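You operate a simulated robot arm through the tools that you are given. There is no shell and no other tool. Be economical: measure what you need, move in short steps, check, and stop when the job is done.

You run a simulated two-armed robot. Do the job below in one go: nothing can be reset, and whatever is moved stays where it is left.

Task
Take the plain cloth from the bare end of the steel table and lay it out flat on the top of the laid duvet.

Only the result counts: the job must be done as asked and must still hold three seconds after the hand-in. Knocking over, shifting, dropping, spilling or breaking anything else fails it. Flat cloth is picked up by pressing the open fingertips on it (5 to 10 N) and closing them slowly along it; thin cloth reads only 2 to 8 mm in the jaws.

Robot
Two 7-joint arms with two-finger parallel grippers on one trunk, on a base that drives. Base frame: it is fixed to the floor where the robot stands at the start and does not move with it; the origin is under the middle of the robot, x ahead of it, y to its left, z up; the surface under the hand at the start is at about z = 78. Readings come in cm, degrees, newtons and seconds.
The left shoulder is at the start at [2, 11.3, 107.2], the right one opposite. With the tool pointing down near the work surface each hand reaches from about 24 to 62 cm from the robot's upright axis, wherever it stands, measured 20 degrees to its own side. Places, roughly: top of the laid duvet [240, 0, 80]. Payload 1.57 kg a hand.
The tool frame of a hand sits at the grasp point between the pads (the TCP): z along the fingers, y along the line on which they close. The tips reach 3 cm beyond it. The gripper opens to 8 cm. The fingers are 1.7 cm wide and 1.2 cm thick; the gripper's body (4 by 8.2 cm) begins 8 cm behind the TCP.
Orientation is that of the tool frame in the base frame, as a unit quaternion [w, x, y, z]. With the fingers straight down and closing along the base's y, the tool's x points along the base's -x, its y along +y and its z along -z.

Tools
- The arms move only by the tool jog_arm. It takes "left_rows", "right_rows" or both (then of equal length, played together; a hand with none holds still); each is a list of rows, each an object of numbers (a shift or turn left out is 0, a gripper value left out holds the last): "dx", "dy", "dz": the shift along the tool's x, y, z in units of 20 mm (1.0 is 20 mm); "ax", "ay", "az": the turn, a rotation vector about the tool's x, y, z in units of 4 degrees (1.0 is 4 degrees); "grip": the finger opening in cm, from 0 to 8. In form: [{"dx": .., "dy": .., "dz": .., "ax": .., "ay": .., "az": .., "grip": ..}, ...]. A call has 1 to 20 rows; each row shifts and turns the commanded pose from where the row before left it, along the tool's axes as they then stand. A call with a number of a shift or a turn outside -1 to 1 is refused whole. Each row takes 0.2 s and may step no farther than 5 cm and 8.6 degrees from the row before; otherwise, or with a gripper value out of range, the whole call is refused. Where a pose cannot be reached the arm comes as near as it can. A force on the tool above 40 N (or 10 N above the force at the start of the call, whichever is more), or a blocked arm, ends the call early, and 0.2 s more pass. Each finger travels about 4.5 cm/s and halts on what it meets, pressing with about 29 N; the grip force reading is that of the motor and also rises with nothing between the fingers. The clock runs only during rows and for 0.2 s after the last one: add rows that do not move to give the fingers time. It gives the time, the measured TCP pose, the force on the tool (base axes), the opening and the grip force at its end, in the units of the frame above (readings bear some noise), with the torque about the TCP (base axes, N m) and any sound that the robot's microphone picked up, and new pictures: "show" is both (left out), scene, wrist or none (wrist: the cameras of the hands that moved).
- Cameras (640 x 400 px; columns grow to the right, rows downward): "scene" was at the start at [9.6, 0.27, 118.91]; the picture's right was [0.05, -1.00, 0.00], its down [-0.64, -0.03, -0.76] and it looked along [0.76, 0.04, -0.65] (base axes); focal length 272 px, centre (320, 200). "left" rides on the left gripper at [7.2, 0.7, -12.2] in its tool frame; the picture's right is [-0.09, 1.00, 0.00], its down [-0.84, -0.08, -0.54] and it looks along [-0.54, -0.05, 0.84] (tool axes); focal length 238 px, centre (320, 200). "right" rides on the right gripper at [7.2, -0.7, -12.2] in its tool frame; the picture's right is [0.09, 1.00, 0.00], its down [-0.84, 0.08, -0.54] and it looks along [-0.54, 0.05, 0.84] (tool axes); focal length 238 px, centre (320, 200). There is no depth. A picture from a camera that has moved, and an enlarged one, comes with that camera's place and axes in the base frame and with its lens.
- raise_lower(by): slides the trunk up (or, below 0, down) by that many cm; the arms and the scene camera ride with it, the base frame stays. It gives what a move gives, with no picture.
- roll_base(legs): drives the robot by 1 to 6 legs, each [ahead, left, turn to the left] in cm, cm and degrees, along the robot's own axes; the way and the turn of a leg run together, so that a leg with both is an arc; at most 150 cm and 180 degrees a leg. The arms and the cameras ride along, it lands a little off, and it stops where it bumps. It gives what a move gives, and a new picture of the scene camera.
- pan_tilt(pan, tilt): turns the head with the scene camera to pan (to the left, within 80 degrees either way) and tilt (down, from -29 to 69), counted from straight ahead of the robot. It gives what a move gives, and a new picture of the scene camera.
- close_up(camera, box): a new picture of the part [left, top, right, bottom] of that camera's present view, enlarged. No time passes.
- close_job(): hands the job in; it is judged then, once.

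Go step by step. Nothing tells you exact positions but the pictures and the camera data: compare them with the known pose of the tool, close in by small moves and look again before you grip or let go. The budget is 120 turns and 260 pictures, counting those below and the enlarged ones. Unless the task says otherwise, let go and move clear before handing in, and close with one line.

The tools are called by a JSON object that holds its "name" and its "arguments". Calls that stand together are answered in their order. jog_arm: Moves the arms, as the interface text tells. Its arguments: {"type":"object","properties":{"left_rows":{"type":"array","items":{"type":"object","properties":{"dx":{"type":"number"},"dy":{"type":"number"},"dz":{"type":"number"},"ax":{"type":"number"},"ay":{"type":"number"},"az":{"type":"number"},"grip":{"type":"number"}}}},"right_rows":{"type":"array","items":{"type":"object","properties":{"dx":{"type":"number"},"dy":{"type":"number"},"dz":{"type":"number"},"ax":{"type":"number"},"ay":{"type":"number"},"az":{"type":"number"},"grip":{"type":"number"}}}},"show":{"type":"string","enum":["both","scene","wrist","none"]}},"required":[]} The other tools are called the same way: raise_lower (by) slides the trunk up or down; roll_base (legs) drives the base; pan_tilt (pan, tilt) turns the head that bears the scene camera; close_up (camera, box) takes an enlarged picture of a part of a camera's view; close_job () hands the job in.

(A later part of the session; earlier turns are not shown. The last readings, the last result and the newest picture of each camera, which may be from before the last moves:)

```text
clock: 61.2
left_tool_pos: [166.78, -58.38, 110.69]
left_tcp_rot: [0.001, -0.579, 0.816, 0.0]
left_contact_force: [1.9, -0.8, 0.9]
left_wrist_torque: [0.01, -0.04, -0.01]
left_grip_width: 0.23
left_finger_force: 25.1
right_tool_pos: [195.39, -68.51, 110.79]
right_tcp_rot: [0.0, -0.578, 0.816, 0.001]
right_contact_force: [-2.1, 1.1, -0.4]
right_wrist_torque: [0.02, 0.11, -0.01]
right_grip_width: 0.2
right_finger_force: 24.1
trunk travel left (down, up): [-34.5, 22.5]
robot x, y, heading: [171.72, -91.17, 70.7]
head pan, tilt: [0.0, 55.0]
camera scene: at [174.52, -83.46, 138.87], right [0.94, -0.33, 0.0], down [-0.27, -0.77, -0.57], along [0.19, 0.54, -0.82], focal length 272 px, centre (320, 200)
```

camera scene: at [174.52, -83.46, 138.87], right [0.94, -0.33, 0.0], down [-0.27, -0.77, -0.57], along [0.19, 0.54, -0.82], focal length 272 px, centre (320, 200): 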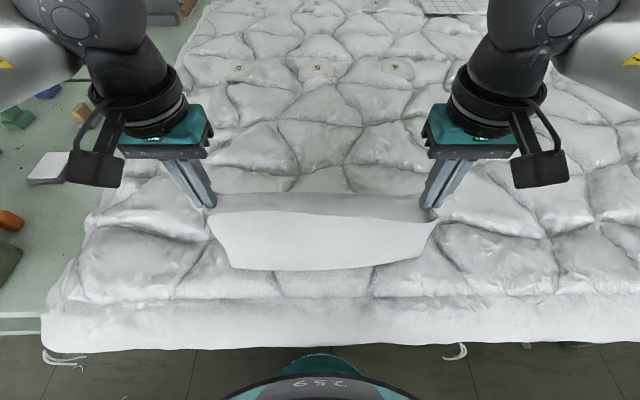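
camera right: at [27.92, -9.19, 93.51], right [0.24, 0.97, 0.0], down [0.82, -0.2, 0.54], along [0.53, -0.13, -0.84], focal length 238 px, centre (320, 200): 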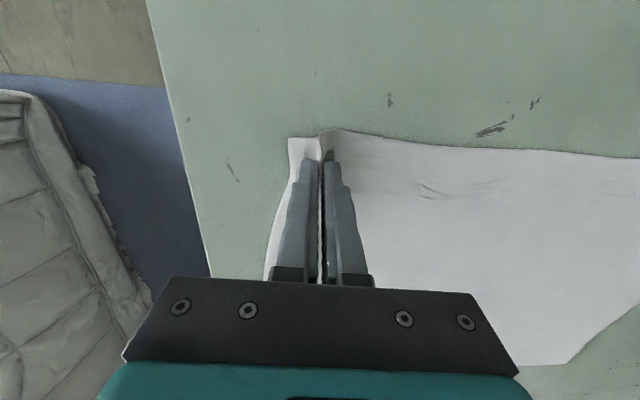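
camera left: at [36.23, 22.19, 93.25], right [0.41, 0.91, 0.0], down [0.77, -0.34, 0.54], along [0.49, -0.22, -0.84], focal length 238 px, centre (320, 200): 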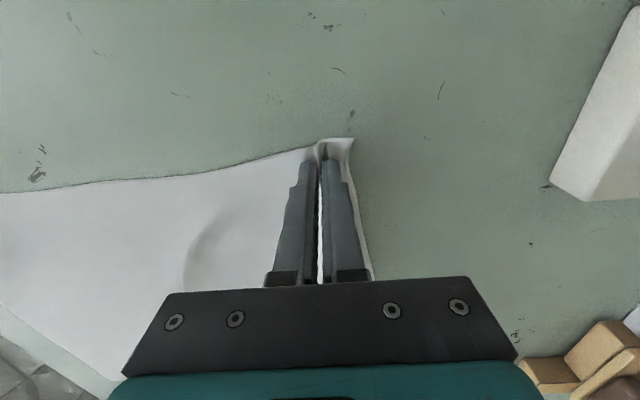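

I take a close look at how the held edge is folded before choosing the laying direction.

{"name": "close_up", "arguments": {"camera": "scene", "box": [170, 150, 470, 300]}}

{"name": "close_up", "arguments": {"camera": "right", "box": [0, 0, 640, 400]}}

{"name": "close_up", "arguments": {"camera": "left", "box": [0, 0, 640, 400]}}

```text
2.13 times, centred on (320, 225) of scene
camera zoom: at [174.52, -83.46, 138.87], right [0.94, -0.33, 0.0], down [-0.27, -0.77, -0.57], along [0.19, 0.54, -0.82], focal length 581 px, centre (320, 147)
```

zoom: 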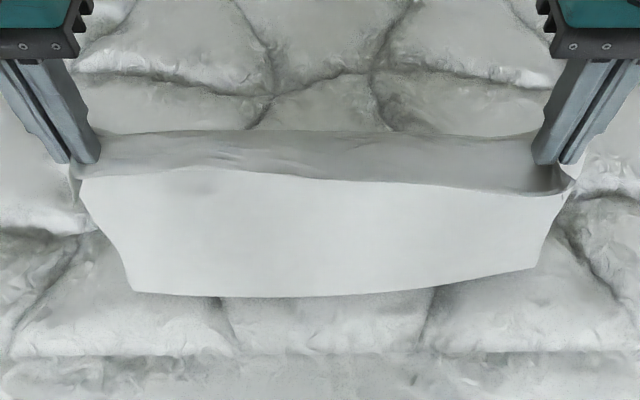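

```text
1.00 times, centred on (320, 200) of right (not enlarged: the box is as wide or as high as the picture)
camera zoom: at [193.58, -75.5, 123.12], right [-0.97, 0.24, 0.0], down [0.2, 0.82, 0.54], along [0.13, 0.53, -0.84], focal length 238 px, centre (320, 200)
```

zoom: 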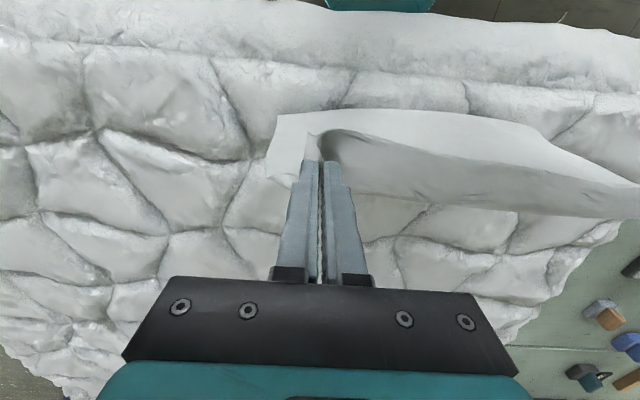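

```text
1.00 times, centred on (320, 200) of left (not enlarged: the box is as wide or as high as the picture)
camera zoom: at [163.67, -64.96, 122.71], right [-0.91, 0.42, 0.0], down [0.35, 0.76, 0.54], along [0.23, 0.49, -0.84], focal length 238 px, centre (320, 200)
```

zoom: 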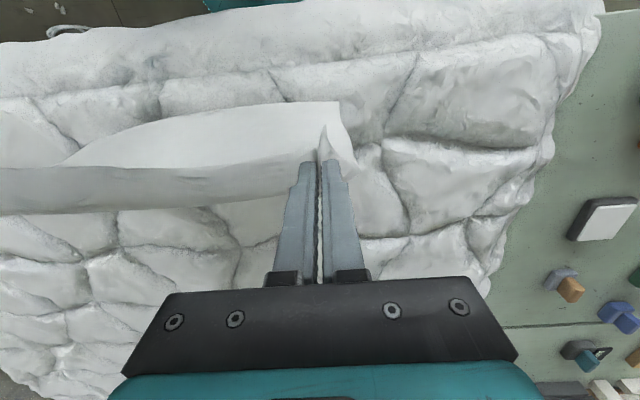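

{"name": "close_up", "arguments": {"camera": "right", "box": [250, 80, 490, 230]}}

{"name": "close_up", "arguments": {"camera": "left", "box": [160, 80, 400, 230]}}

{"name": "close_up", "arguments": {"camera": "scene", "box": [390, 170, 470, 220]}}

```text
2.67 times, centred on (370, 155) of right
camera zoom: at [193.58, -75.5, 123.12], right [-0.97, 0.24, 0.0], down [0.2, 0.82, 0.54], along [0.13, 0.53, -0.84], focal length 636 px, centre (187, 320)
```

zoom: 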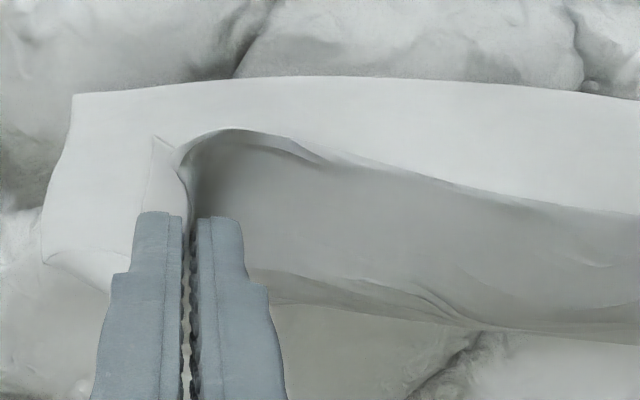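

```text
2.67 times, centred on (280, 155) of left
camera zoom: at [163.67, -64.96, 122.71], right [-0.91, 0.42, 0.0], down [0.35, 0.76, 0.54], along [0.23, 0.49, -0.84], focal length 636 px, centre (427, 320)
```

zoom: 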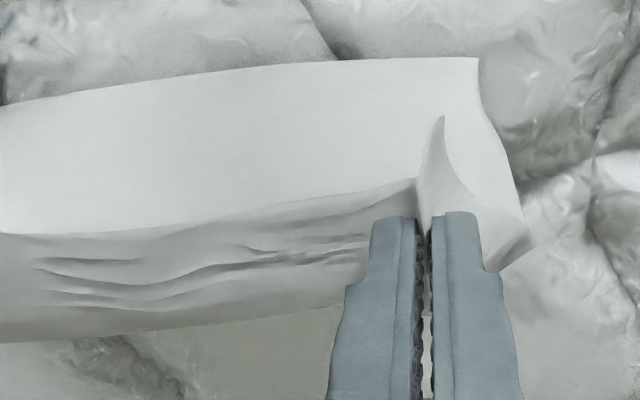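

```text
8.00 times, centred on (430, 195) of scene
camera zoom: at [174.52, -83.46, 138.87], right [0.94, -0.33, 0.0], down [-0.27, -0.77, -0.57], along [0.19, 0.54, -0.82], focal length 2180 px, centre (-560, 240)
```

zoom: 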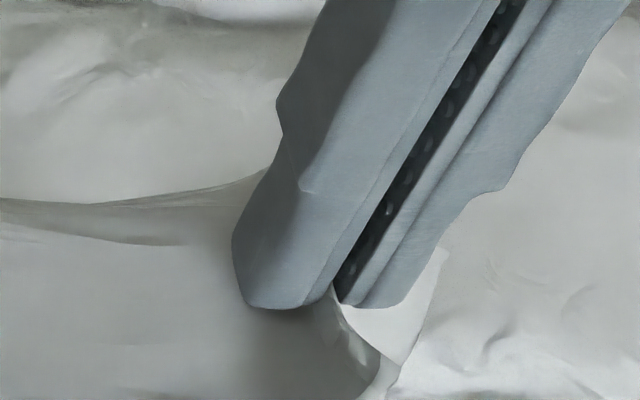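

The main sheet hangs with its hem strip folded toward me, so it should be laid with the cloth extending forward and the held edge near me. I raise slightly and move both hands forward about 29 cm.

{"name": "raise_lower", "arguments": {"by": 5}}

{"name": "jog_arm", "arguments": {"left_rows": [{"dx": -0.8}, {"dx": -0.8}, {"dx": -0.8}, {"dx": -0.8}, {"dx": -0.8}, {"dx": -0.8}, {"dx": -0.8}, {"dx": -0.8}, {"dx": -0.8}, {"dx": -0.8}, {"dx": -0.8}, {"dx": -0.8}, {"dx": -0.8}, {"dx": -0.8}, {"dx": -0.8}, {"dx": -0.8}, {"dx": -0.8}, {"dx": -0.8}, {}, {}], "right_rows": [{"dx": -0.8}, {"dx": -0.8}, {"dx": -0.8}, {"dx": -0.8}, {"dx": -0.8}, {"dx": -0.8}, {"dx": -0.8}, {"dx": -0.8}, {"dx": -0.8}, {"dx": -0.8}, {"dx": -0.8}, {"dx": -0.8}, {"dx": -0.8}, {"dx": -0.8}, {"dx": -0.8}, {"dx": -0.8}, {"dx": -0.8}, {"dx": -0.8}, {}, {}], "show": "scene"}}

```text
clock: 62.1
left_tool_pos: [166.68, -58.24, 115.61]
left_tcp_rot: [0.0, -0.579, 0.815, 0.0]
left_contact_force: [1.8, -0.3, -0.3]
left_wrist_torque: [-0.04, -0.07, -0.06]
left_grip_width: 0.26
left_finger_force: 23.8
right_tool_pos: [195.43, -68.56, 115.86]
right_tcp_rot: [0.001, -0.579, 0.815, 0.0]
right_contact_force: [-1.9, 0.6, 0.5]
right_wrist_torque: [0.02, 0.09, -0.01]
right_grip_width: 0.22
right_finger_force: 24.2
trunk travel left (down, up): [-39.5, 17.5]
robot x, y, heading: [171.93, -91.05, 70.9]
head pan, tilt: [0.0, 55.0]
```

```text
clock: 66.3
left_tool_pos: [176.36, -31.14, 115.71]
left_tcp_rot: [0.0, -0.578, 0.816, -0.001]
left_contact_force: [0.3, -0.3, 0.3]
left_wrist_torque: [-0.02, -0.04, -0.02]
left_grip_width: 0.24
left_finger_force: 23.7
right_tool_pos: [204.78, -41.37, 115.79]
right_tcp_rot: [0.0, -0.579, 0.815, 0.0]
right_contact_force: [-0.7, 0.8, 0.6]
right_wrist_torque: [0.03, 0.03, -0.04]
right_grip_width: 0.25
right_finger_force: 24.2
trunk travel left (down, up): [-39.5, 17.5]
robot x, y, heading: [171.35, -91.0, 70.5]
head pan, tilt: [0.0, 55.0]
camera scene: at [174.53, -83.45, 143.87], right [0.94, -0.33, 0.0], down [-0.27, -0.77, -0.57], along [0.19, 0.54, -0.82], focal length 272 px, centre (320, 200)
```

scene: 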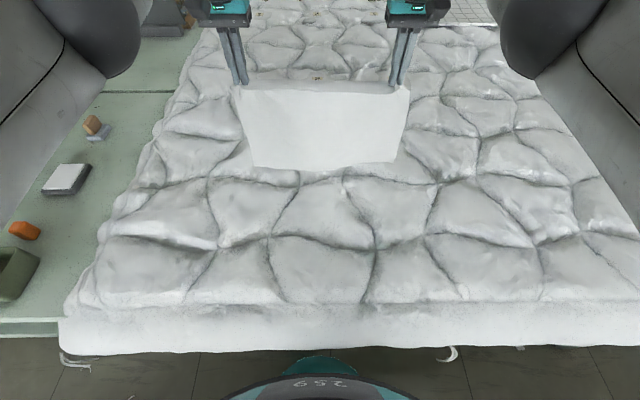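

The hands reached e2 ≈ 28 with the cloth hanging well inside the duvet. I raise the hands with the arms and lower the trunk, so that the laying stroke can be one smooth arm motion.

{"name": "jog_arm", "arguments": {"left_rows": [{"dz": -0.7}, {"dz": -0.7}, {"dz": -0.7}, {"dz": -0.7}, {"dz": -0.7}, {"dz": -0.7}, {"dz": -0.7}, {"dz": -0.7}, {"dz": -0.7}, {}], "right_rows": [{"dz": -0.7}, {"dz": -0.7}, {"dz": -0.7}, {"dz": -0.7}, {"dz": -0.7}, {"dz": -0.7}, {"dz": -0.7}, {"dz": -0.7}, {"dz": -0.7}, {}], "show": "none"}}

{"name": "raise_lower", "arguments": {"by": -18}}

{"name": "pan_tilt", "arguments": {"pan": 0, "tilt": 45}}

```text
clock: 68.5
left_tool_pos: [175.72, -32.4, 126.23]
left_tcp_rot: [0.001, -0.579, 0.815, 0.0]
left_contact_force: [1.9, -0.2, -0.7]
left_wrist_torque: [-0.01, -0.04, -0.03]
left_grip_width: 0.23
left_finger_force: 24.0
left hand out of reach, approached as far as the arm can: row 4, 6, 8, 9
right_tool_pos: [204.31, -42.56, 126.6]
right_tcp_rot: [0.001, -0.579, 0.816, 0.001]
right_contact_force: [-0.7, 0.5, 0.8]
right_wrist_torque: [0.0, 0.04, -0.05]
right_grip_width: 0.23
right_finger_force: 24.0
right hand out of reach, approached as far as the arm can: row 4, 6, 7, 9
trunk travel left (down, up): [-39.5, 17.5]
robot x, y, heading: [171.72, -91.05, 70.6]
head pan, tilt: [0.0, 55.0]
```

```text
clock: 70.5
left_tool_pos: [175.81, -32.42, 108.22]
left_tcp_rot: [0.0, -0.579, 0.815, 0.0]
left_contact_force: [2.4, -1.2, -0.4]
left_wrist_torque: [-0.03, -0.07, -0.01]
left_grip_width: 0.26
left_finger_force: 24.1
right_tool_pos: [204.34, -42.54, 108.78]
right_tcp_rot: [0.001, -0.579, 0.815, 0.0]
right_contact_force: [-1.5, 0.8, -1.1]
right_wrist_torque: [0.05, 0.06, -0.04]
right_grip_width: 0.21
right_finger_force: 24.1
trunk travel left (down, up): [-21.5, 35.5]
robot x, y, heading: [171.85, -91.17, 70.8]
head pan, tilt: [0.0, 55.0]
```

```text
clock: 71.3
left_tool_pos: [175.77, -32.36, 108.21]
left_tcp_rot: [0.0, -0.579, 0.815, 0.0]
left_contact_force: [2.8, -1.0, 0.5]
left_wrist_torque: [-0.02, -0.01, -0.04]
left_grip_width: 0.26
left_finger_force: 23.7
right_tool_pos: [204.36, -42.57, 108.66]
right_tcp_rot: [0.0, -0.578, 0.816, 0.0]
right_contact_force: [-1.9, 0.5, 0.1]
right_wrist_torque: [0.01, 0.06, -0.02]
right_grip_width: 0.21
right_finger_force: 23.7
trunk travel left (down, up): [-21.5, 35.5]
robot x, y, heading: [171.65, -90.7, 70.6]
head pan, tilt: [0.0, 45.0]
camera scene: at [174.82, -82.6, 127.21], right [0.94, -0.33, 0.0], down [-0.23, -0.67, -0.71], along [0.23, 0.67, -0.71], focal length 272 px, centre (320, 200)
```

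scene: 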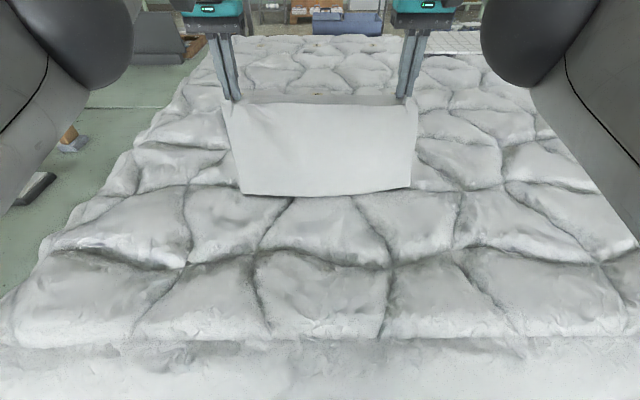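

The free edge just touches the duvet at e2 ≈ 26. Now I do the laying stroke: back toward me while lowering.

{"name": "jog_arm", "arguments": {"left_rows": [{"dx": 0.7, "dz": 0.3}, {"dx": 0.7, "dz": 0.4}, {"dx": 0.7, "dz": 0.5}, {"dx": 0.6, "dz": 0.6}, {"dx": 0.6, "dz": 0.6}, {"dx": 0.6, "dz": 0.6}, {"dx": 0.6, "dz": 0.6}, {"dx": 0.6, "dz": 0.6}, {"dx": 0.6, "dz": 0.6}, {"dx": 0.6, "dz": 0.6}, {}], "right_rows": [{"dx": 0.7, "dz": 0.3}, {"dx": 0.7, "dz": 0.4}, {"dx": 0.7, "dz": 0.5}, {"dx": 0.6, "dz": 0.6}, {"dx": 0.6, "dz": 0.6}, {"dx": 0.6, "dz": 0.6}, {"dx": 0.6, "dz": 0.6}, {"dx": 0.6, "dz": 0.6}, {"dx": 0.6, "dz": 0.6}, {"dx": 0.6, "dz": 0.6}, {}], "show": "scene"}}

```text
clock: 73.7
left_tool_pos: [171.92, -44.31, 97.55]
left_tcp_rot: [0.006, -0.578, 0.816, -0.002]
left_contact_force: [27.4, -0.8, 7.9]
left_wrist_torque: [-0.04, -0.98, -0.09]
left_grip_width: 0.28
left_finger_force: 23.6
right_tool_pos: [203.21, -44.58, 106.46]
right_tcp_rot: [-0.004, -0.582, 0.813, 0.004]
right_contact_force: [-27.8, 1.1, -9.4]
right_wrist_torque: [0.07, 0.9, -0.08]
right_grip_width: 0.28
right_finger_force: 24.3
right hand out of reach, approached as far as the arm can: row 1, 2, 3, 4, 5, 6, 7, 8
trunk travel left (down, up): [-21.5, 35.5]
robot x, y, heading: [171.61, -90.87, 70.6]
head pan, tilt: [0.0, 45.0]
camera scene: at [174.84, -82.59, 127.22], right [0.94, -0.33, 0.0], down [-0.23, -0.67, -0.71], along [0.23, 0.67, -0.71], focal length 272 px, centre (320, 200)
```

scene: 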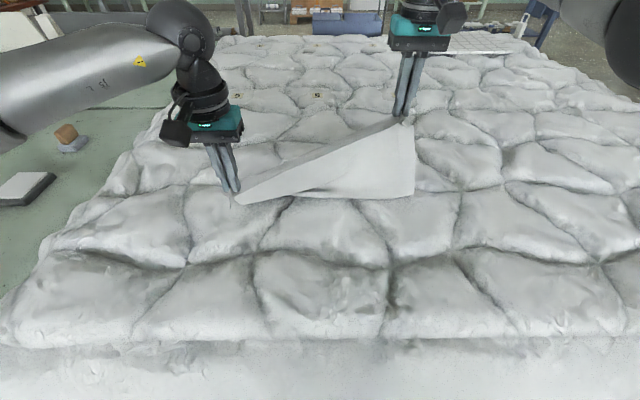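

The right arm stuck at its reach limit while the left went on, and the cloth is stretched. I bring the left hand straight back to level with the right.

{"name": "jog_arm", "arguments": {"left_rows": [{"dx": -0.6, "dz": -0.6}, {"dx": -0.6, "dz": -0.6}, {"dx": -0.6, "dz": -0.6}, {"dx": -0.6, "dz": -0.6}, {"dx": -0.6, "dz": -0.6}, {"dx": -0.6, "dz": -0.6}, {"dx": -0.6, "dz": -0.6}, {"dx": -0.7, "dz": -0.5}, {}], "show": "both"}}

```text
clock: 75.7
left_tool_pos: [174.78, -35.07, 106.92]
left_tcp_rot: [0.001, -0.579, 0.816, 0.0]
left_contact_force: [2.2, -0.8, -0.7]
left_wrist_torque: [0.01, -0.09, -0.06]
left_grip_width: 0.24
left_finger_force: 23.8
right_tool_pos: [203.67, -44.68, 106.36]
right_tcp_rot: [0.0, -0.578, 0.816, 0.0]
right_contact_force: [-1.3, 0.4, 0.5]
right_wrist_torque: [0.04, 0.06, -0.02]
right_grip_width: 0.23
right_finger_force: 23.7
trunk travel left (down, up): [-21.5, 35.5]
robot x, y, heading: [171.4, -91.17, 70.5]
head pan, tilt: [0.0, 45.0]
camera scene: at [174.81, -82.59, 127.22], right [0.94, -0.33, 0.0], down [-0.23, -0.67, -0.71], along [0.23, 0.67, -0.71], focal length 272 px, centre (320, 200)
camera left: at [171.67, -41.73, 118.97], right [-0.91, 0.42, 0.0], down [0.35, 0.76, 0.54], along [0.22, 0.49, -0.84], focal length 238 px, centre (320, 200)
```

scene: 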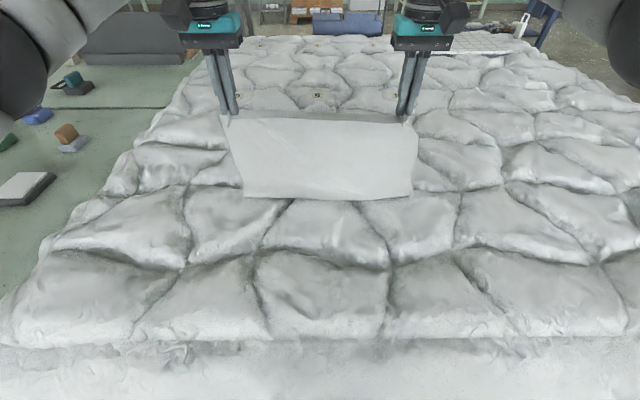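
left: 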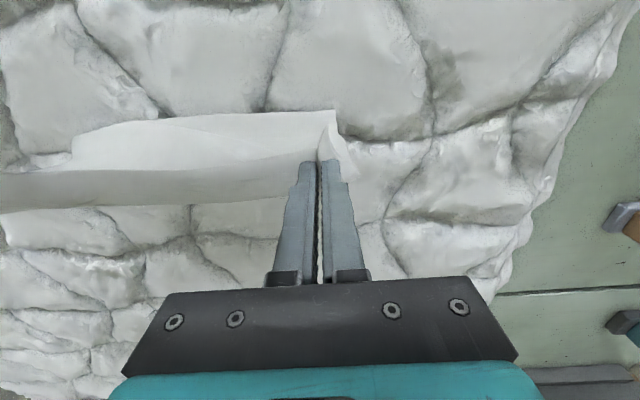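

Level again and the cloth is still held. I test a small joint motion to see whether the right arm follows now.

{"name": "jog_arm", "arguments": {"left_rows": [{"dx": 0.4, "dz": 0.2}, {"dx": 0.4, "dz": 0.2}, {}], "right_rows": [{"dx": 0.4, "dz": 0.2}, {"dx": 0.4, "dz": 0.2}, {}], "show": "none"}}

```text
clock: 76.5
left_tool_pos: [174.24, -36.6, 105.97]
left_tcp_rot: [0.0, -0.579, 0.815, -0.001]
left_contact_force: [1.7, -1.0, 0.6]
left_wrist_torque: [-0.02, -0.02, 0.0]
left_grip_width: 0.26
left_finger_force: 23.7
right_tool_pos: [203.17, -46.14, 105.62]
right_tcp_rot: [0.001, -0.579, 0.816, 0.001]
right_contact_force: [-2.9, 1.0, 0.0]
right_wrist_torque: [0.0, 0.01, 0.04]
right_grip_width: 0.24
right_finger_force: 23.9
trunk travel left (down, up): [-21.5, 35.5]
robot x, y, heading: [172.01, -90.93, 71.0]
head pan, tilt: [0.0, 45.0]
```

The right arm follows again. I raise the trunk a bit and bring the hands forward again at a lower arm height, to regain the lost depth.

{"name": "raise_lower", "arguments": {"by": 8}}

{"name": "jog_arm", "arguments": {"left_rows": [{"dx": -0.2, "dz": 0.5}, {"dx": -0.6, "dz": 0.5}, {"dx": -0.6, "dz": 0.5}, {"dx": -0.6, "dz": 0.3}, {"dx": -0.6}, {"dx": -0.6}, {}], "right_rows": [{"dx": -0.2, "dz": 0.5}, {"dx": -0.6, "dz": 0.5}, {"dx": -0.6, "dz": 0.5}, {"dx": -0.6, "dz": 0.3}, {"dx": -0.6}, {"dx": -0.6}, {}], "show": "scene"}}

```text
clock: 77.6
left_tool_pos: [174.38, -36.4, 113.98]
left_tcp_rot: [0.0, -0.579, 0.816, 0.0]
left_contact_force: [1.3, -0.3, -1.0]
left_wrist_torque: [-0.02, -0.04, -0.04]
left_grip_width: 0.25
left_finger_force: 23.6
right_tool_pos: [203.17, -46.18, 113.58]
right_tcp_rot: [0.0, -0.578, 0.816, 0.0]
right_contact_force: [-1.5, 0.5, -0.2]
right_wrist_torque: [0.03, 0.05, 0.0]
right_grip_width: 0.22
right_finger_force: 23.4
trunk travel left (down, up): [-29.5, 27.5]
robot x, y, heading: [171.87, -90.79, 70.8]
head pan, tilt: [0.0, 45.0]
```

```text
clock: 79.2
left_tool_pos: [176.09, -31.69, 110.45]
left_tcp_rot: [0.0, -0.578, 0.816, 0.0]
left_contact_force: [1.8, -0.5, 0.0]
left_wrist_torque: [-0.04, -0.04, -0.02]
left_grip_width: 0.21
left_finger_force: 23.9
left hand out of reach, approached as far as the arm can: row 6
right_tool_pos: [204.78, -41.58, 110.09]
right_tcp_rot: [0.0, -0.579, 0.815, 0.0]
right_contact_force: [-2.8, 0.1, -0.2]
right_wrist_torque: [0.02, 0.06, -0.01]
right_grip_width: 0.2
right_finger_force: 23.9
right hand out of reach, approached as far as the arm can: row 5, 6
trunk travel left (down, up): [-29.5, 27.5]
robot x, y, heading: [171.53, -90.92, 70.7]
head pan, tilt: [0.0, 45.0]
camera scene: at [174.82, -82.6, 135.22], right [0.94, -0.33, 0.0], down [-0.23, -0.67, -0.71], along [0.23, 0.67, -0.71], focal length 272 px, centre (320, 200)
```

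scene: 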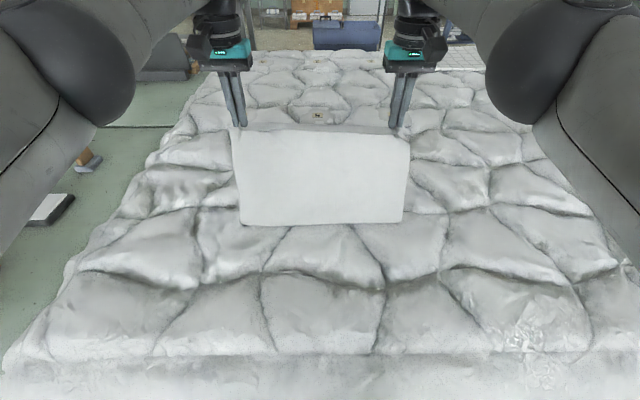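

Both hands are at e2 ≈ 27.4. I lower the trunk to touch and make a first short pull to verify both arms follow.

{"name": "jog_arm", "arguments": {"left_rows": [{"dx": 0.3, "dz": 0.3}, {"dx": 0.3, "dz": 0.3}, {}], "right_rows": [{"dx": 0.3, "dz": 0.3}, {"dx": 0.3, "dz": 0.3}, {}], "show": "none"}}

{"name": "raise_lower", "arguments": {"by": -4}}

```text
clock: 80.0
left_tool_pos: [175.55, -32.76, 109.36]
left_tcp_rot: [0.001, -0.579, 0.815, 0.0]
left_contact_force: [2.1, -0.8, 0.2]
left_wrist_torque: [-0.02, -0.08, -0.06]
left_grip_width: 0.22
left_finger_force: 23.9
right_tool_pos: [204.49, -42.68, 108.95]
right_tcp_rot: [0.0, -0.578, 0.816, 0.002]
right_contact_force: [-1.9, 0.6, 0.2]
right_wrist_torque: [0.04, 0.11, -0.01]
right_grip_width: 0.22
right_finger_force: 24.0
trunk travel left (down, up): [-29.5, 27.5]
robot x, y, heading: [171.61, -91.12, 70.7]
head pan, tilt: [0.0, 45.0]
```

```text
clock: 80.9
left_tool_pos: [175.58, -32.88, 105.2]
left_tcp_rot: [0.0, -0.579, 0.816, 0.0]
left_contact_force: [2.0, -0.9, 0.0]
left_wrist_torque: [-0.01, -0.1, -0.04]
left_grip_width: 0.24
left_finger_force: 23.8
right_tool_pos: [204.42, -42.78, 104.99]
right_tcp_rot: [0.0, -0.579, 0.815, 0.001]
right_contact_force: [-2.9, 0.7, -0.5]
right_wrist_torque: [0.04, 0.06, -0.03]
right_grip_width: 0.25
right_finger_force: 24.0
trunk travel left (down, up): [-25.5, 31.5]
robot x, y, heading: [171.51, -91.27, 70.7]
head pan, tilt: [0.0, 45.0]
```

{"name": "jog_arm", "arguments": {"left_rows": [{"dx": 0.6, "dz": 0.3}, {"dx": 0.6, "dz": 0.5}, {"dx": 0.6, "dz": 0.6}, {"dx": 0.6, "dz": 0.6}, {"dx": 0.6, "dz": 0.6}, {"dx": 0.6, "dz": 0.6}, {"dx": 0.6, "dz": 0.6}, {"dx": 0.6, "dz": 0.6}, {}], "right_rows": [{"dx": 0.6, "dz": 0.3}, {"dx": 0.6, "dz": 0.5}, {"dx": 0.6, "dz": 0.6}, {"dx": 0.6, "dz": 0.6}, {"dx": 0.6, "dz": 0.6}, {"dx": 0.6, "dz": 0.6}, {"dx": 0.6, "dz": 0.6}, {"dx": 0.6, "dz": 0.6}, {}], "show": "scene"}}

```text
clock: 82.9
left_tool_pos: [172.44, -41.8, 96.42]
left_tcp_rot: [0.001, -0.579, 0.815, -0.001]
left_contact_force: [3.6, -0.7, 0.0]
left_wrist_torque: [-0.04, -0.08, -0.04]
left_grip_width: 0.23
left_finger_force: 22.9
right_tool_pos: [201.25, -51.79, 96.19]
right_tcp_rot: [-0.001, -0.579, 0.815, 0.001]
right_contact_force: [-2.7, 1.1, -1.3]
right_wrist_torque: [0.04, 0.11, -0.03]
right_grip_width: 0.2
right_finger_force: 23.2
trunk travel left (down, up): [-25.5, 31.5]
robot x, y, heading: [171.67, -90.98, 70.7]
head pan, tilt: [0.0, 45.0]
camera scene: at [174.83, -82.59, 131.22], right [0.94, -0.33, 0.0], down [-0.23, -0.67, -0.71], along [0.23, 0.67, -0.71], focal length 272 px, centre (320, 200)
```

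scene: 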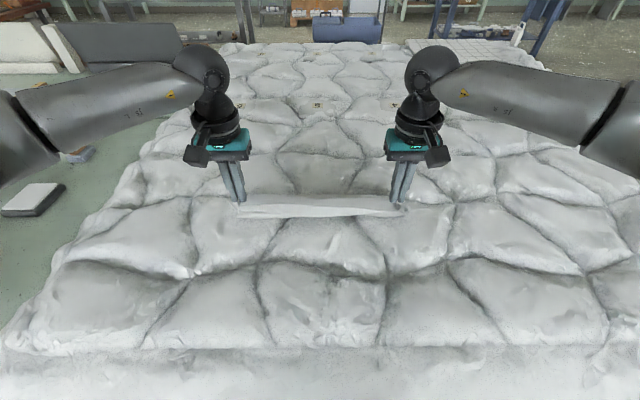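

Going well; the sheet is lying out ahead of the hands. I continue the stroke.

{"name": "jog_arm", "arguments": {"left_rows": [{"dx": 0.6, "dz": 0.5}, {"dx": 0.6, "dz": 0.5}, {"dx": 0.6, "dz": 0.5}, {"dx": 0.6, "dz": 0.5}, {"dx": 0.6, "dz": 0.5}, {"dx": 0.6, "dz": 0.5}, {"dx": 0.6, "dz": 0.4}, {}], "right_rows": [{"dx": 0.6, "dz": 0.5}, {"dx": 0.6, "dz": 0.5}, {"dx": 0.6, "dz": 0.5}, {"dx": 0.6, "dz": 0.5}, {"dx": 0.6, "dz": 0.5}, {"dx": 0.6, "dz": 0.5}, {"dx": 0.6, "dz": 0.4}, {}]}}

```text
clock: 84.7
left_tool_pos: [169.8, -49.97, 89.63]
left_tcp_rot: [0.0, -0.579, 0.815, 0.001]
left_contact_force: [1.5, -0.7, -0.1]
left_wrist_torque: [-0.02, -0.05, -0.03]
left_grip_width: 0.23
left_finger_force: 23.8
right_tool_pos: [198.61, -59.63, 89.5]
right_tcp_rot: [0.001, -0.578, 0.816, 0.002]
right_contact_force: [-1.5, 0.7, 0.5]
right_wrist_torque: [0.03, 0.05, 0.03]
right_grip_width: 0.18
right_finger_force: 23.8
trunk travel left (down, up): [-25.5, 31.5]
robot x, y, heading: [171.7, -91.25, 71.0]
head pan, tilt: [0.0, 45.0]
camera scene: at [174.82, -82.59, 131.22], right [0.94, -0.33, 0.0], down [-0.23, -0.67, -0.71], along [0.23, 0.67, -0.71], focal length 272 px, centre (320, 200)
camera right: at [196.82, -66.65, 101.76], right [-0.97, 0.24, 0.0], down [0.2, 0.81, 0.54], along [0.13, 0.53, -0.84], focal length 238 px, centre (320, 200)
camera left: at [166.69, -56.63, 101.72], right [-0.91, 0.41, 0.0], down [0.35, 0.76, 0.54], along [0.23, 0.49, -0.84], focal length 238 px, centre (320, 200)
```

scene: 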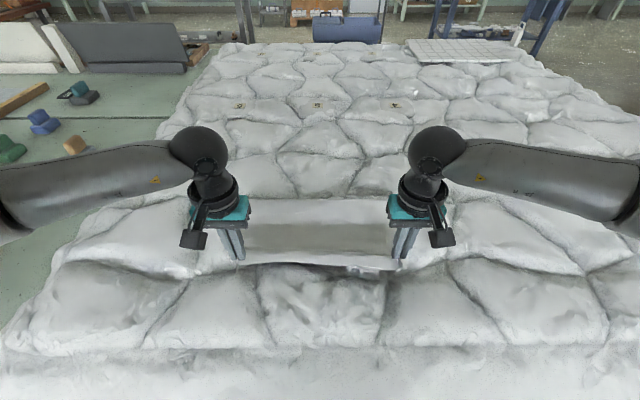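
right: 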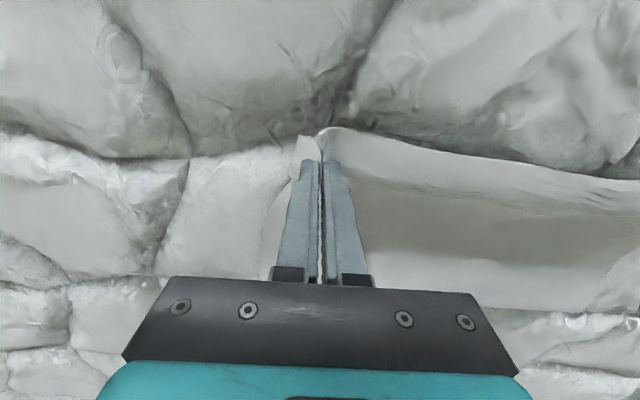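
left: 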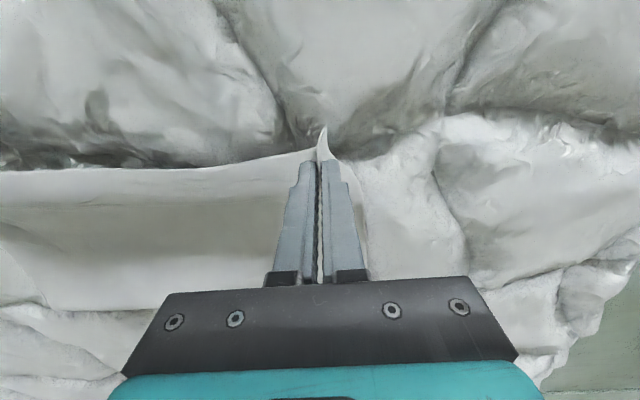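

The far part lies flat. I finish the pull with the hands coming down close to the duvet.

{"name": "jog_arm", "arguments": {"left_rows": [{"dx": 0.5, "dz": 0.4}, {"dx": 0.5, "dz": 0.4}, {"dx": 0.5, "dz": 0.4}, {"dx": 0.5, "dz": 0.4}, {"dx": 0.5, "dz": 0.3}, {"dx": 0.5, "dz": 0.2}, {}], "right_rows": [{"dx": 0.5, "dz": 0.4}, {"dx": 0.5, "dz": 0.4}, {"dx": 0.5, "dz": 0.4}, {"dx": 0.5, "dz": 0.4}, {"dx": 0.5, "dz": 0.3}, {"dx": 0.5, "dz": 0.2}, {}]}}

```text
clock: 86.3
left_tool_pos: [167.82, -55.37, 85.61]
left_tcp_rot: [0.005, -0.579, 0.816, 0.003]
left_contact_force: [2.8, 8.6, 22.9]
left_wrist_torque: [0.21, 0.0, -0.05]
left_grip_width: 0.25
left_finger_force: 23.6
right_tool_pos: [196.65, -64.78, 85.55]
right_tcp_rot: [0.006, -0.578, 0.816, 0.006]
right_contact_force: [5.8, 13.5, 31.7]
right_wrist_torque: [0.35, -0.18, 0.04]
right_grip_width: 0.2
right_finger_force: 23.2
trunk travel left (down, up): [-25.5, 31.5]
robot x, y, heading: [171.7, -91.12, 70.9]
head pan, tilt: [0.0, 45.0]
camera scene: at [174.82, -82.57, 131.27], right [0.94, -0.33, 0.0], down [-0.23, -0.67, -0.71], along [0.23, 0.67, -0.71], focal length 272 px, centre (320, 200)
camera right: at [194.84, -71.93, 97.85], right [-0.97, 0.24, 0.0], down [0.2, 0.81, 0.56], along [0.13, 0.54, -0.83], focal length 238 px, centre (320, 200)
camera left: at [164.67, -62.06, 97.66], right [-0.91, 0.41, 0.0], down [0.34, 0.76, 0.55], along [0.23, 0.5, -0.83], focal length 238 px, centre (320, 200)
```

scene: 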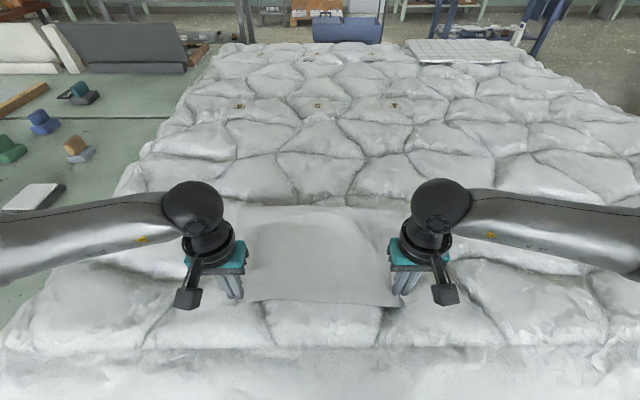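
right: 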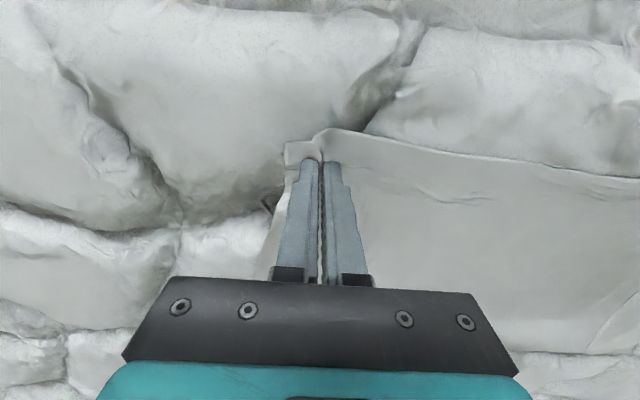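
left: 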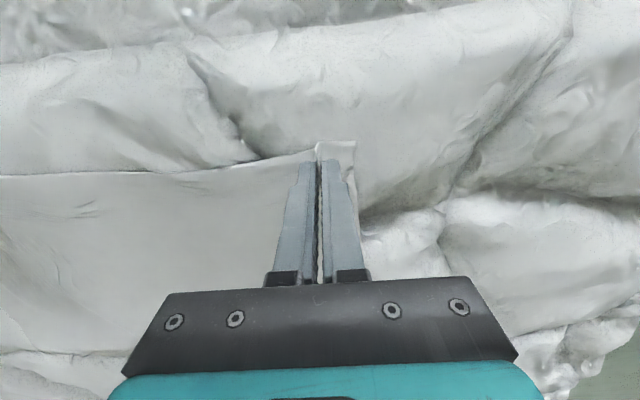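

The cloth lies out with the hands pressing its near corners. I look closely at the far edge before the final pull.

{"name": "close_up", "arguments": {"camera": "scene", "box": [180, 170, 460, 345]}}

```text
2.29 times, centred on (320, 258) of scene
camera zoom: at [174.82, -82.57, 131.27], right [0.94, -0.33, 0.0], down [-0.23, -0.67, -0.71], along [0.23, 0.67, -0.71], focal length 623 px, centre (320, 69)
```

zoom: 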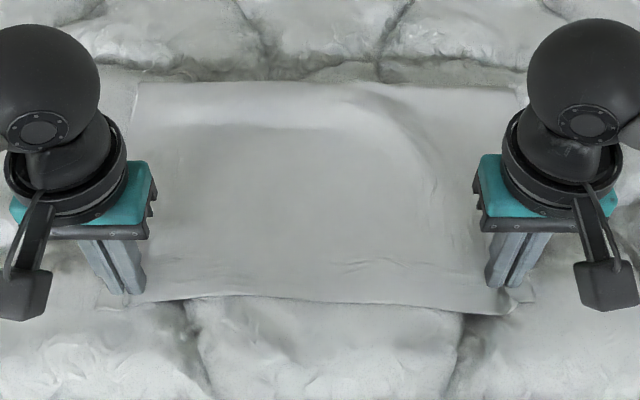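

The sheet is nearly flat with some slack bulge near the far edge. I ease the pressure and pull back about 2.5 cm to take it out.

{"name": "jog_arm", "arguments": {"left_rows": [{"dz": -0.35}, {"dx": 0.25}, {"dx": 0.25}, {"dx": 0.25}, {"dx": 0.25}, {"dx": 0.25}, {}], "right_rows": [{"dz": -0.35}, {"dx": 0.25}, {"dx": 0.25}, {"dx": 0.25}, {"dx": 0.25}, {"dx": 0.25}, {}], "show": "none"}}

{"name": "close_up", "arguments": {"camera": "scene", "box": [180, 170, 460, 345]}}

```text
clock: 87.9
left_tool_pos: [166.85, -57.9, 86.2]
left_tcp_rot: [0.0, -0.579, 0.815, 0.0]
left_contact_force: [0.8, -0.6, -0.5]
left_wrist_torque: [0.01, -0.06, -0.04]
left_grip_width: 0.24
left_finger_force: 23.4
right_tool_pos: [195.61, -67.6, 85.91]
right_tcp_rot: [0.0, -0.578, 0.816, 0.0]
right_contact_force: [-0.2, 1.0, 0.7]
right_wrist_torque: [0.07, 0.04, 0.03]
right_grip_width: 0.23
right_finger_force: 24.2
trunk travel left (down, up): [-25.5, 31.5]
robot x, y, heading: [171.78, -90.87, 70.8]
head pan, tilt: [0.0, 45.0]
```

```text
2.29 times, centred on (320, 258) of scene
camera zoom: at [174.82, -82.59, 131.22], right [0.94, -0.33, 0.0], down [-0.23, -0.67, -0.71], along [0.23, 0.67, -0.71], focal length 623 px, centre (320, 69)
```

zoom: 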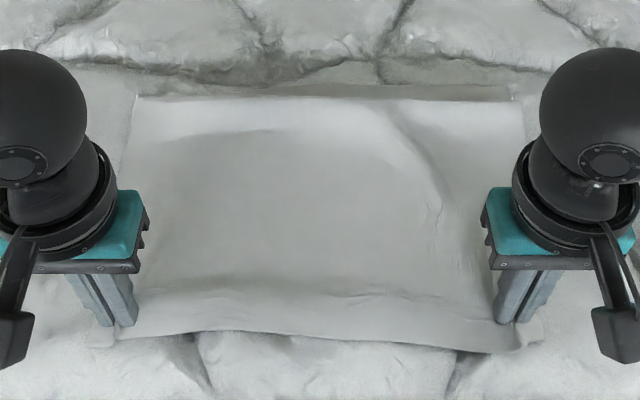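

{"name": "close_up", "arguments": {"camera": "scene", "box": [220, 190, 340, 265]}}

{"name": "close_up", "arguments": {"camera": "scene", "box": [310, 190, 430, 265]}}

```text
5.33 times, centred on (280, 228) of scene
camera zoom: at [174.82, -82.59, 131.22], right [0.94, -0.33, 0.0], down [-0.23, -0.67, -0.71], along [0.23, 0.67, -0.71], focal length 1453 px, centre (533, 53)
```

zoom: 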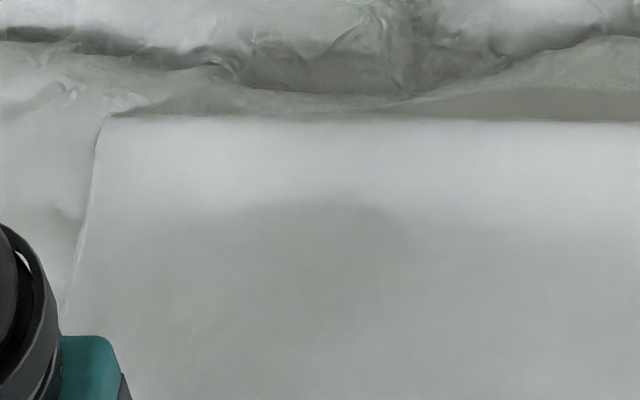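

```text
5.33 times, centred on (370, 228) of scene
camera zoom: at [174.82, -82.59, 131.22], right [0.94, -0.33, 0.0], down [-0.23, -0.67, -0.71], along [0.23, 0.67, -0.71], focal length 1453 px, centre (53, 53)
```

zoom: 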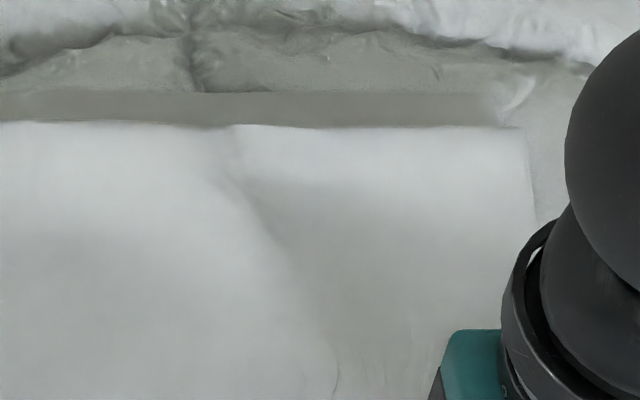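

A strip of the far end emerges beyond a crease as I pull: the last slack is a small fold near the far edge. I lift the near edge a little to unroll it, then lay it down again about 1.5 cm further back.

{"name": "jog_arm", "arguments": {"left_rows": [{"dz": -0.6}, {"dz": -0.6}, {"dz": -0.6}, {"dz": -0.6}, {"dz": -0.6}, {"dz": -0.6}, {}], "right_rows": [{"dz": -0.6}, {"dz": -0.6}, {"dz": -0.6}, {"dz": -0.6}, {"dz": -0.6}, {"dz": -0.6}, {}], "show": "none"}}

{"name": "close_up", "arguments": {"camera": "scene", "box": [180, 170, 460, 345]}}

```text
clock: 89.5
left_tool_pos: [166.79, -57.82, 93.31]
left_tcp_rot: [0.0, -0.578, 0.816, 0.0]
left_contact_force: [3.6, -1.3, 0.4]
left_wrist_torque: [0.02, -0.05, -0.04]
left_grip_width: 0.24
left_finger_force: 24.2
right_tool_pos: [195.74, -67.86, 93.02]
right_tcp_rot: [0.0, -0.579, 0.816, 0.001]
right_contact_force: [-3.5, 2.3, -0.7]
right_wrist_torque: [0.01, 0.1, 0.02]
right_grip_width: 0.21
right_finger_force: 23.8
trunk travel left (down, up): [-25.5, 31.5]
robot x, y, heading: [171.8, -90.91, 71.3]
head pan, tilt: [0.0, 45.0]
```

```text
2.29 times, centred on (320, 258) of scene
camera zoom: at [174.82, -82.59, 131.22], right [0.94, -0.33, 0.0], down [-0.23, -0.67, -0.71], along [0.23, 0.67, -0.71], focal length 623 px, centre (320, 69)
```

zoom: 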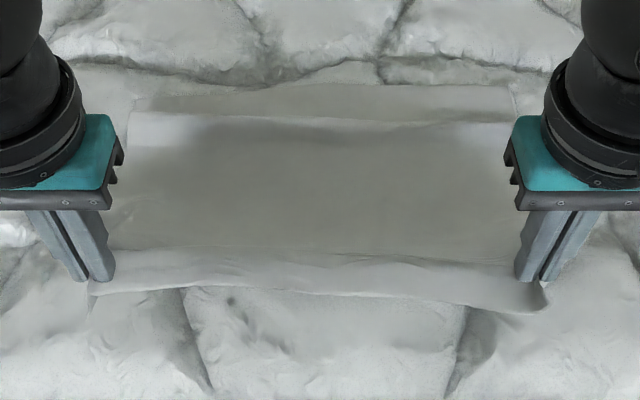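

It is unrolling: the far end strip is wider and the hump is retreating. I lift and pull a little more, then look.

{"name": "jog_arm", "arguments": {"left_rows": [{"dz": -0.5}, {"dz": -0.5, "dx": 0.1}, {"dz": -0.5, "dx": 0.1}, {"dz": -0.5, "dx": 0.1}, {"dz": -0.5, "dx": 0.1}, {}], "right_rows": [{"dz": -0.5}, {"dz": -0.5, "dx": 0.1}, {"dz": -0.5, "dx": 0.1}, {"dz": -0.5, "dx": 0.1}, {"dz": -0.5, "dx": 0.1}, {}], "show": "none"}}

{"name": "close_up", "arguments": {"camera": "scene", "box": [180, 170, 460, 345]}}

```text
clock: 90.9
left_tool_pos: [166.62, -58.76, 98.28]
left_tcp_rot: [0.0, -0.579, 0.816, 0.0]
left_contact_force: [2.1, -0.5, 1.5]
left_wrist_torque: [-0.02, -0.08, -0.03]
left_grip_width: 0.23
left_finger_force: 23.5
right_tool_pos: [195.39, -68.42, 97.85]
right_tcp_rot: [0.0, -0.578, 0.816, 0.0]
right_contact_force: [-2.5, 1.1, -0.5]
right_wrist_torque: [0.0, 0.03, 0.03]
right_grip_width: 0.21
right_finger_force: 23.8
trunk travel left (down, up): [-25.5, 31.5]
robot x, y, heading: [171.32, -90.89, 70.7]
head pan, tilt: [0.0, 45.0]
```

```text
2.29 times, centred on (320, 258) of scene
camera zoom: at [174.83, -82.59, 131.22], right [0.94, -0.33, 0.0], down [-0.23, -0.67, -0.71], along [0.23, 0.67, -0.71], focal length 623 px, centre (320, 69)
```

zoom: 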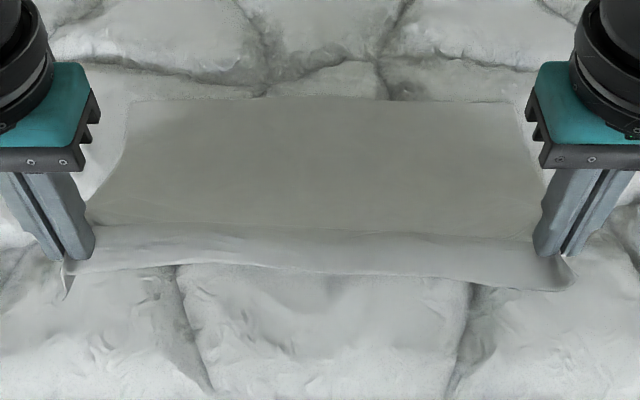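

Now it is unrolled, but it would end slightly over the duvet's near edge (near edge about -7, duvet top ends at -5.7). I lift it all again and re-lay it deeper, tilting the hands forward for extra reach.

{"name": "raise_lower", "arguments": {"by": 19}}

{"name": "jog_arm", "arguments": {"left_rows": [{"dx": -0.8}, {"dx": -0.8}, {"dx": -0.8}, {"dx": -0.8}, {"dx": -0.8}, {"dx": -0.8}, {"dx": -0.8}, {"dx": -0.8}, {"dx": -0.8}, {"dx": -0.8}, {"dx": -0.8}, {"dx": -0.8}, {"dx": -0.8}, {"dx": -0.8}, {"ay": -0.9}, {"ay": -0.9}, {"ay": -0.9}, {"ay": -0.9}, {"ay": -0.9}, {}], "right_rows": [{"dx": -0.8}, {"dx": -0.8}, {"dx": -0.8}, {"dx": -0.8}, {"dx": -0.8}, {"dx": -0.8}, {"dx": -0.8}, {"dx": -0.8}, {"dx": -0.8}, {"dx": -0.8}, {"dx": -0.8}, {"dx": -0.8}, {"dx": -0.8}, {"dx": -0.8}, {"ay": -0.9}, {"ay": -0.9}, {"ay": -0.9}, {"ay": -0.9}, {"ay": -0.9}, {}], "show": "scene"}}

```text
clock: 92.9
left_tool_pos: [166.62, -58.86, 117.31]
left_tcp_rot: [0.0, -0.579, 0.815, 0.0]
left_contact_force: [1.3, -0.6, -0.3]
left_wrist_torque: [-0.04, -0.06, -0.04]
left_grip_width: 0.24
left_finger_force: 23.4
right_tool_pos: [195.32, -68.42, 116.92]
right_tcp_rot: [0.0, -0.578, 0.816, 0.0]
right_contact_force: [-1.3, 1.0, 0.5]
right_wrist_torque: [0.01, 0.05, -0.01]
right_grip_width: 0.23
right_finger_force: 23.8
trunk travel left (down, up): [-44.5, 12.5]
robot x, y, heading: [171.8, -90.45, 70.7]
head pan, tilt: [0.0, 45.0]
```

```text
clock: 97.1
left_tool_pos: [173.9, -37.59, 117.19]
left_tcp_rot: [0.127, -0.573, 0.805, 0.09]
left_contact_force: [1.8, -0.1, -0.6]
left_wrist_torque: [-0.01, -0.04, -0.02]
left_grip_width: 0.23
left_finger_force: 23.9
right_tool_pos: [202.79, -47.35, 116.93]
right_tcp_rot: [0.128, -0.572, 0.805, 0.091]
right_contact_force: [-1.5, 0.8, 0.4]
right_wrist_torque: [0.04, 0.03, 0.01]
right_grip_width: 0.21
right_finger_force: 23.5
trunk travel left (down, up): [-44.5, 12.5]
robot x, y, heading: [171.81, -91.04, 70.7]
head pan, tilt: [0.0, 45.0]
camera scene: at [174.84, -82.56, 150.21], right [0.94, -0.33, 0.0], down [-0.23, -0.67, -0.71], along [0.23, 0.67, -0.71], focal length 272 px, centre (320, 200)
```

scene: 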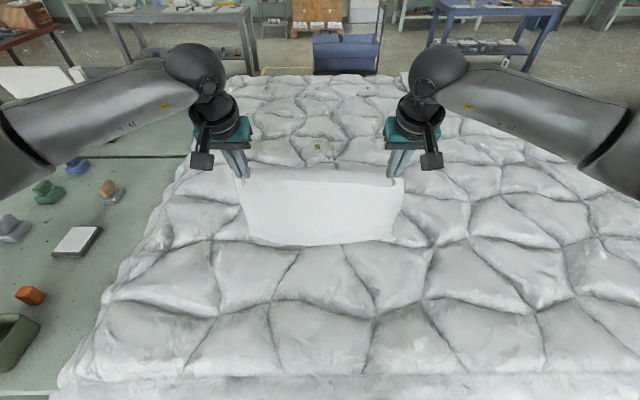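

The tilt is right (fingers pointing forward). I go 10 cm further forward.

{"name": "jog_arm", "arguments": {"left_rows": [{"dx": -0.594, "dz": 0.193}, {"dx": -0.594, "dz": 0.193}, {"dx": -0.594, "dz": 0.193}, {"dx": -0.594, "dz": 0.193}, {"dx": -0.594, "dz": 0.193}, {"dx": -0.594, "dz": 0.193}, {"dx": -0.594, "dz": 0.193}, {"dx": -0.594, "dz": 0.193}, {}], "right_rows": [{"dx": -0.594, "dz": 0.193}, {"dx": -0.594, "dz": 0.193}, {"dx": -0.594, "dz": 0.193}, {"dx": -0.594, "dz": 0.193}, {"dx": -0.594, "dz": 0.193}, {"dx": -0.594, "dz": 0.193}, {"dx": -0.594, "dz": 0.193}, {"dx": -0.594, "dz": 0.193}, {}], "show": "none"}}

```text
clock: 99.1
left_tool_pos: [177.51, -28.06, 117.18]
left_tcp_rot: [0.128, -0.571, 0.806, 0.09]
left_contact_force: [0.9, -0.3, -0.7]
left_wrist_torque: [-0.02, -0.02, -0.02]
left_grip_width: 0.23
left_finger_force: 23.7
right_tool_pos: [205.94, -37.91, 116.87]
right_tcp_rot: [0.128, -0.571, 0.805, 0.091]
right_contact_force: [-1.1, -0.4, -0.8]
right_wrist_torque: [-0.02, 0.04, 0.0]
right_grip_width: 0.2
right_finger_force: 23.5
trunk travel left (down, up): [-44.5, 12.5]
robot x, y, heading: [171.48, -91.4, 70.7]
head pan, tilt: [0.0, 45.0]
```

Both hands are at e2 ≈ 31. I lower until the free edge touches, then back off 8 cm before further lowering, to keep the cloth from buckling.

{"name": "raise_lower", "arguments": {"by": -5}}

{"name": "close_up", "arguments": {"camera": "scene", "box": [160, 60, 480, 260]}}

```text
clock: 100.1
left_tool_pos: [177.4, -28.04, 112.14]
left_tcp_rot: [0.127, -0.571, 0.806, 0.091]
left_contact_force: [-0.3, 0.0, -0.6]
left_wrist_torque: [0.0, 0.02, -0.05]
left_grip_width: 0.25
left_finger_force: 23.6
right_tool_pos: [206.0, -37.85, 111.94]
right_tcp_rot: [0.127, -0.572, 0.805, 0.092]
right_contact_force: [-1.0, -0.1, 0.2]
right_wrist_torque: [0.01, 0.0, -0.01]
right_grip_width: 0.21
right_finger_force: 23.7
trunk travel left (down, up): [-39.5, 17.5]
robot x, y, heading: [172.21, -91.09, 70.9]
head pan, tilt: [0.0, 45.0]
```

```text
2.00 times, centred on (320, 160) of scene
camera zoom: at [174.82, -82.61, 145.22], right [0.94, -0.33, 0.0], down [-0.23, -0.67, -0.71], along [0.23, 0.67, -0.71], focal length 545 px, centre (320, 280)
```

zoom: 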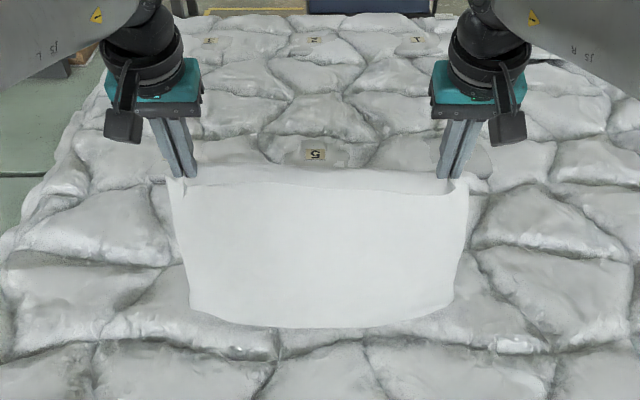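

{"name": "raise_lower", "arguments": {"by": -3}}

{"name": "jog_arm", "arguments": {"left_rows": [{"dx": 0.4, "dz": -0.13}, {"dx": 0.5, "dz": -0.16}, {"dx": 0.5, "dz": -0.16}, {"dx": 0.5, "dz": -0.16}, {"dx": 0.5, "dz": -0.16}, {"dx": 0.5, "dz": -0.16}, {"dx": 0.5, "dz": -0.16}, {}], "right_rows": [{"dx": 0.4, "dz": -0.13}, {"dx": 0.5, "dz": -0.16}, {"dx": 0.5, "dz": -0.16}, {"dx": 0.5, "dz": -0.16}, {"dx": 0.5, "dz": -0.16}, {"dx": 0.5, "dz": -0.16}, {"dx": 0.5, "dz": -0.16}, {}], "show": "none"}}

{"name": "close_up", "arguments": {"camera": "scene", "box": [160, 60, 480, 260]}}

```text
clock: 100.8
left_tool_pos: [177.48, -27.91, 109.13]
left_tcp_rot: [0.128, -0.572, 0.805, 0.09]
left_contact_force: [0.4, 0.5, 0.3]
left_wrist_torque: [-0.04, 0.03, 0.0]
left_grip_width: 0.26
left_finger_force: 23.1
right_tool_pos: [205.87, -37.92, 108.87]
right_tcp_rot: [0.127, -0.571, 0.806, 0.091]
right_contact_force: [-0.4, 0.9, -0.3]
right_wrist_torque: [0.01, 0.03, 0.03]
right_grip_width: 0.21
right_finger_force: 23.8
trunk travel left (down, up): [-36.5, 20.5]
robot x, y, heading: [171.72, -90.99, 70.9]
head pan, tilt: [0.0, 45.0]
```

```text
clock: 102.6
left_tool_pos: [174.88, -34.63, 109.11]
left_tcp_rot: [0.127, -0.571, 0.806, 0.091]
left_contact_force: [1.2, -0.7, -0.4]
left_wrist_torque: [-0.05, -0.05, -0.02]
left_grip_width: 0.23
left_finger_force: 23.5
right_tool_pos: [203.58, -44.68, 108.87]
right_tcp_rot: [0.127, -0.572, 0.805, 0.09]
right_contact_force: [-0.6, 0.0, -0.5]
right_wrist_torque: [-0.03, 0.02, 0.0]
right_grip_width: 0.19
right_finger_force: 24.1
trunk travel left (down, up): [-36.5, 20.5]
robot x, y, heading: [171.88, -91.14, 70.8]
head pan, tilt: [0.0, 45.0]
```

```text
2.00 times, centred on (320, 160) of scene
camera zoom: at [174.83, -82.57, 142.21], right [0.94, -0.33, 0.0], down [-0.23, -0.67, -0.71], along [0.23, 0.67, -0.71], focal length 545 px, centre (320, 280)
```

zoom: 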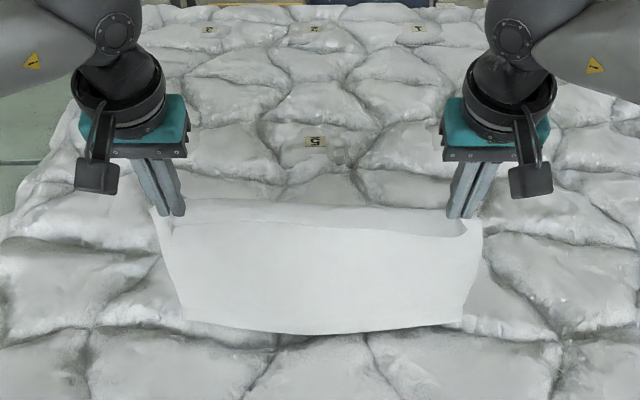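

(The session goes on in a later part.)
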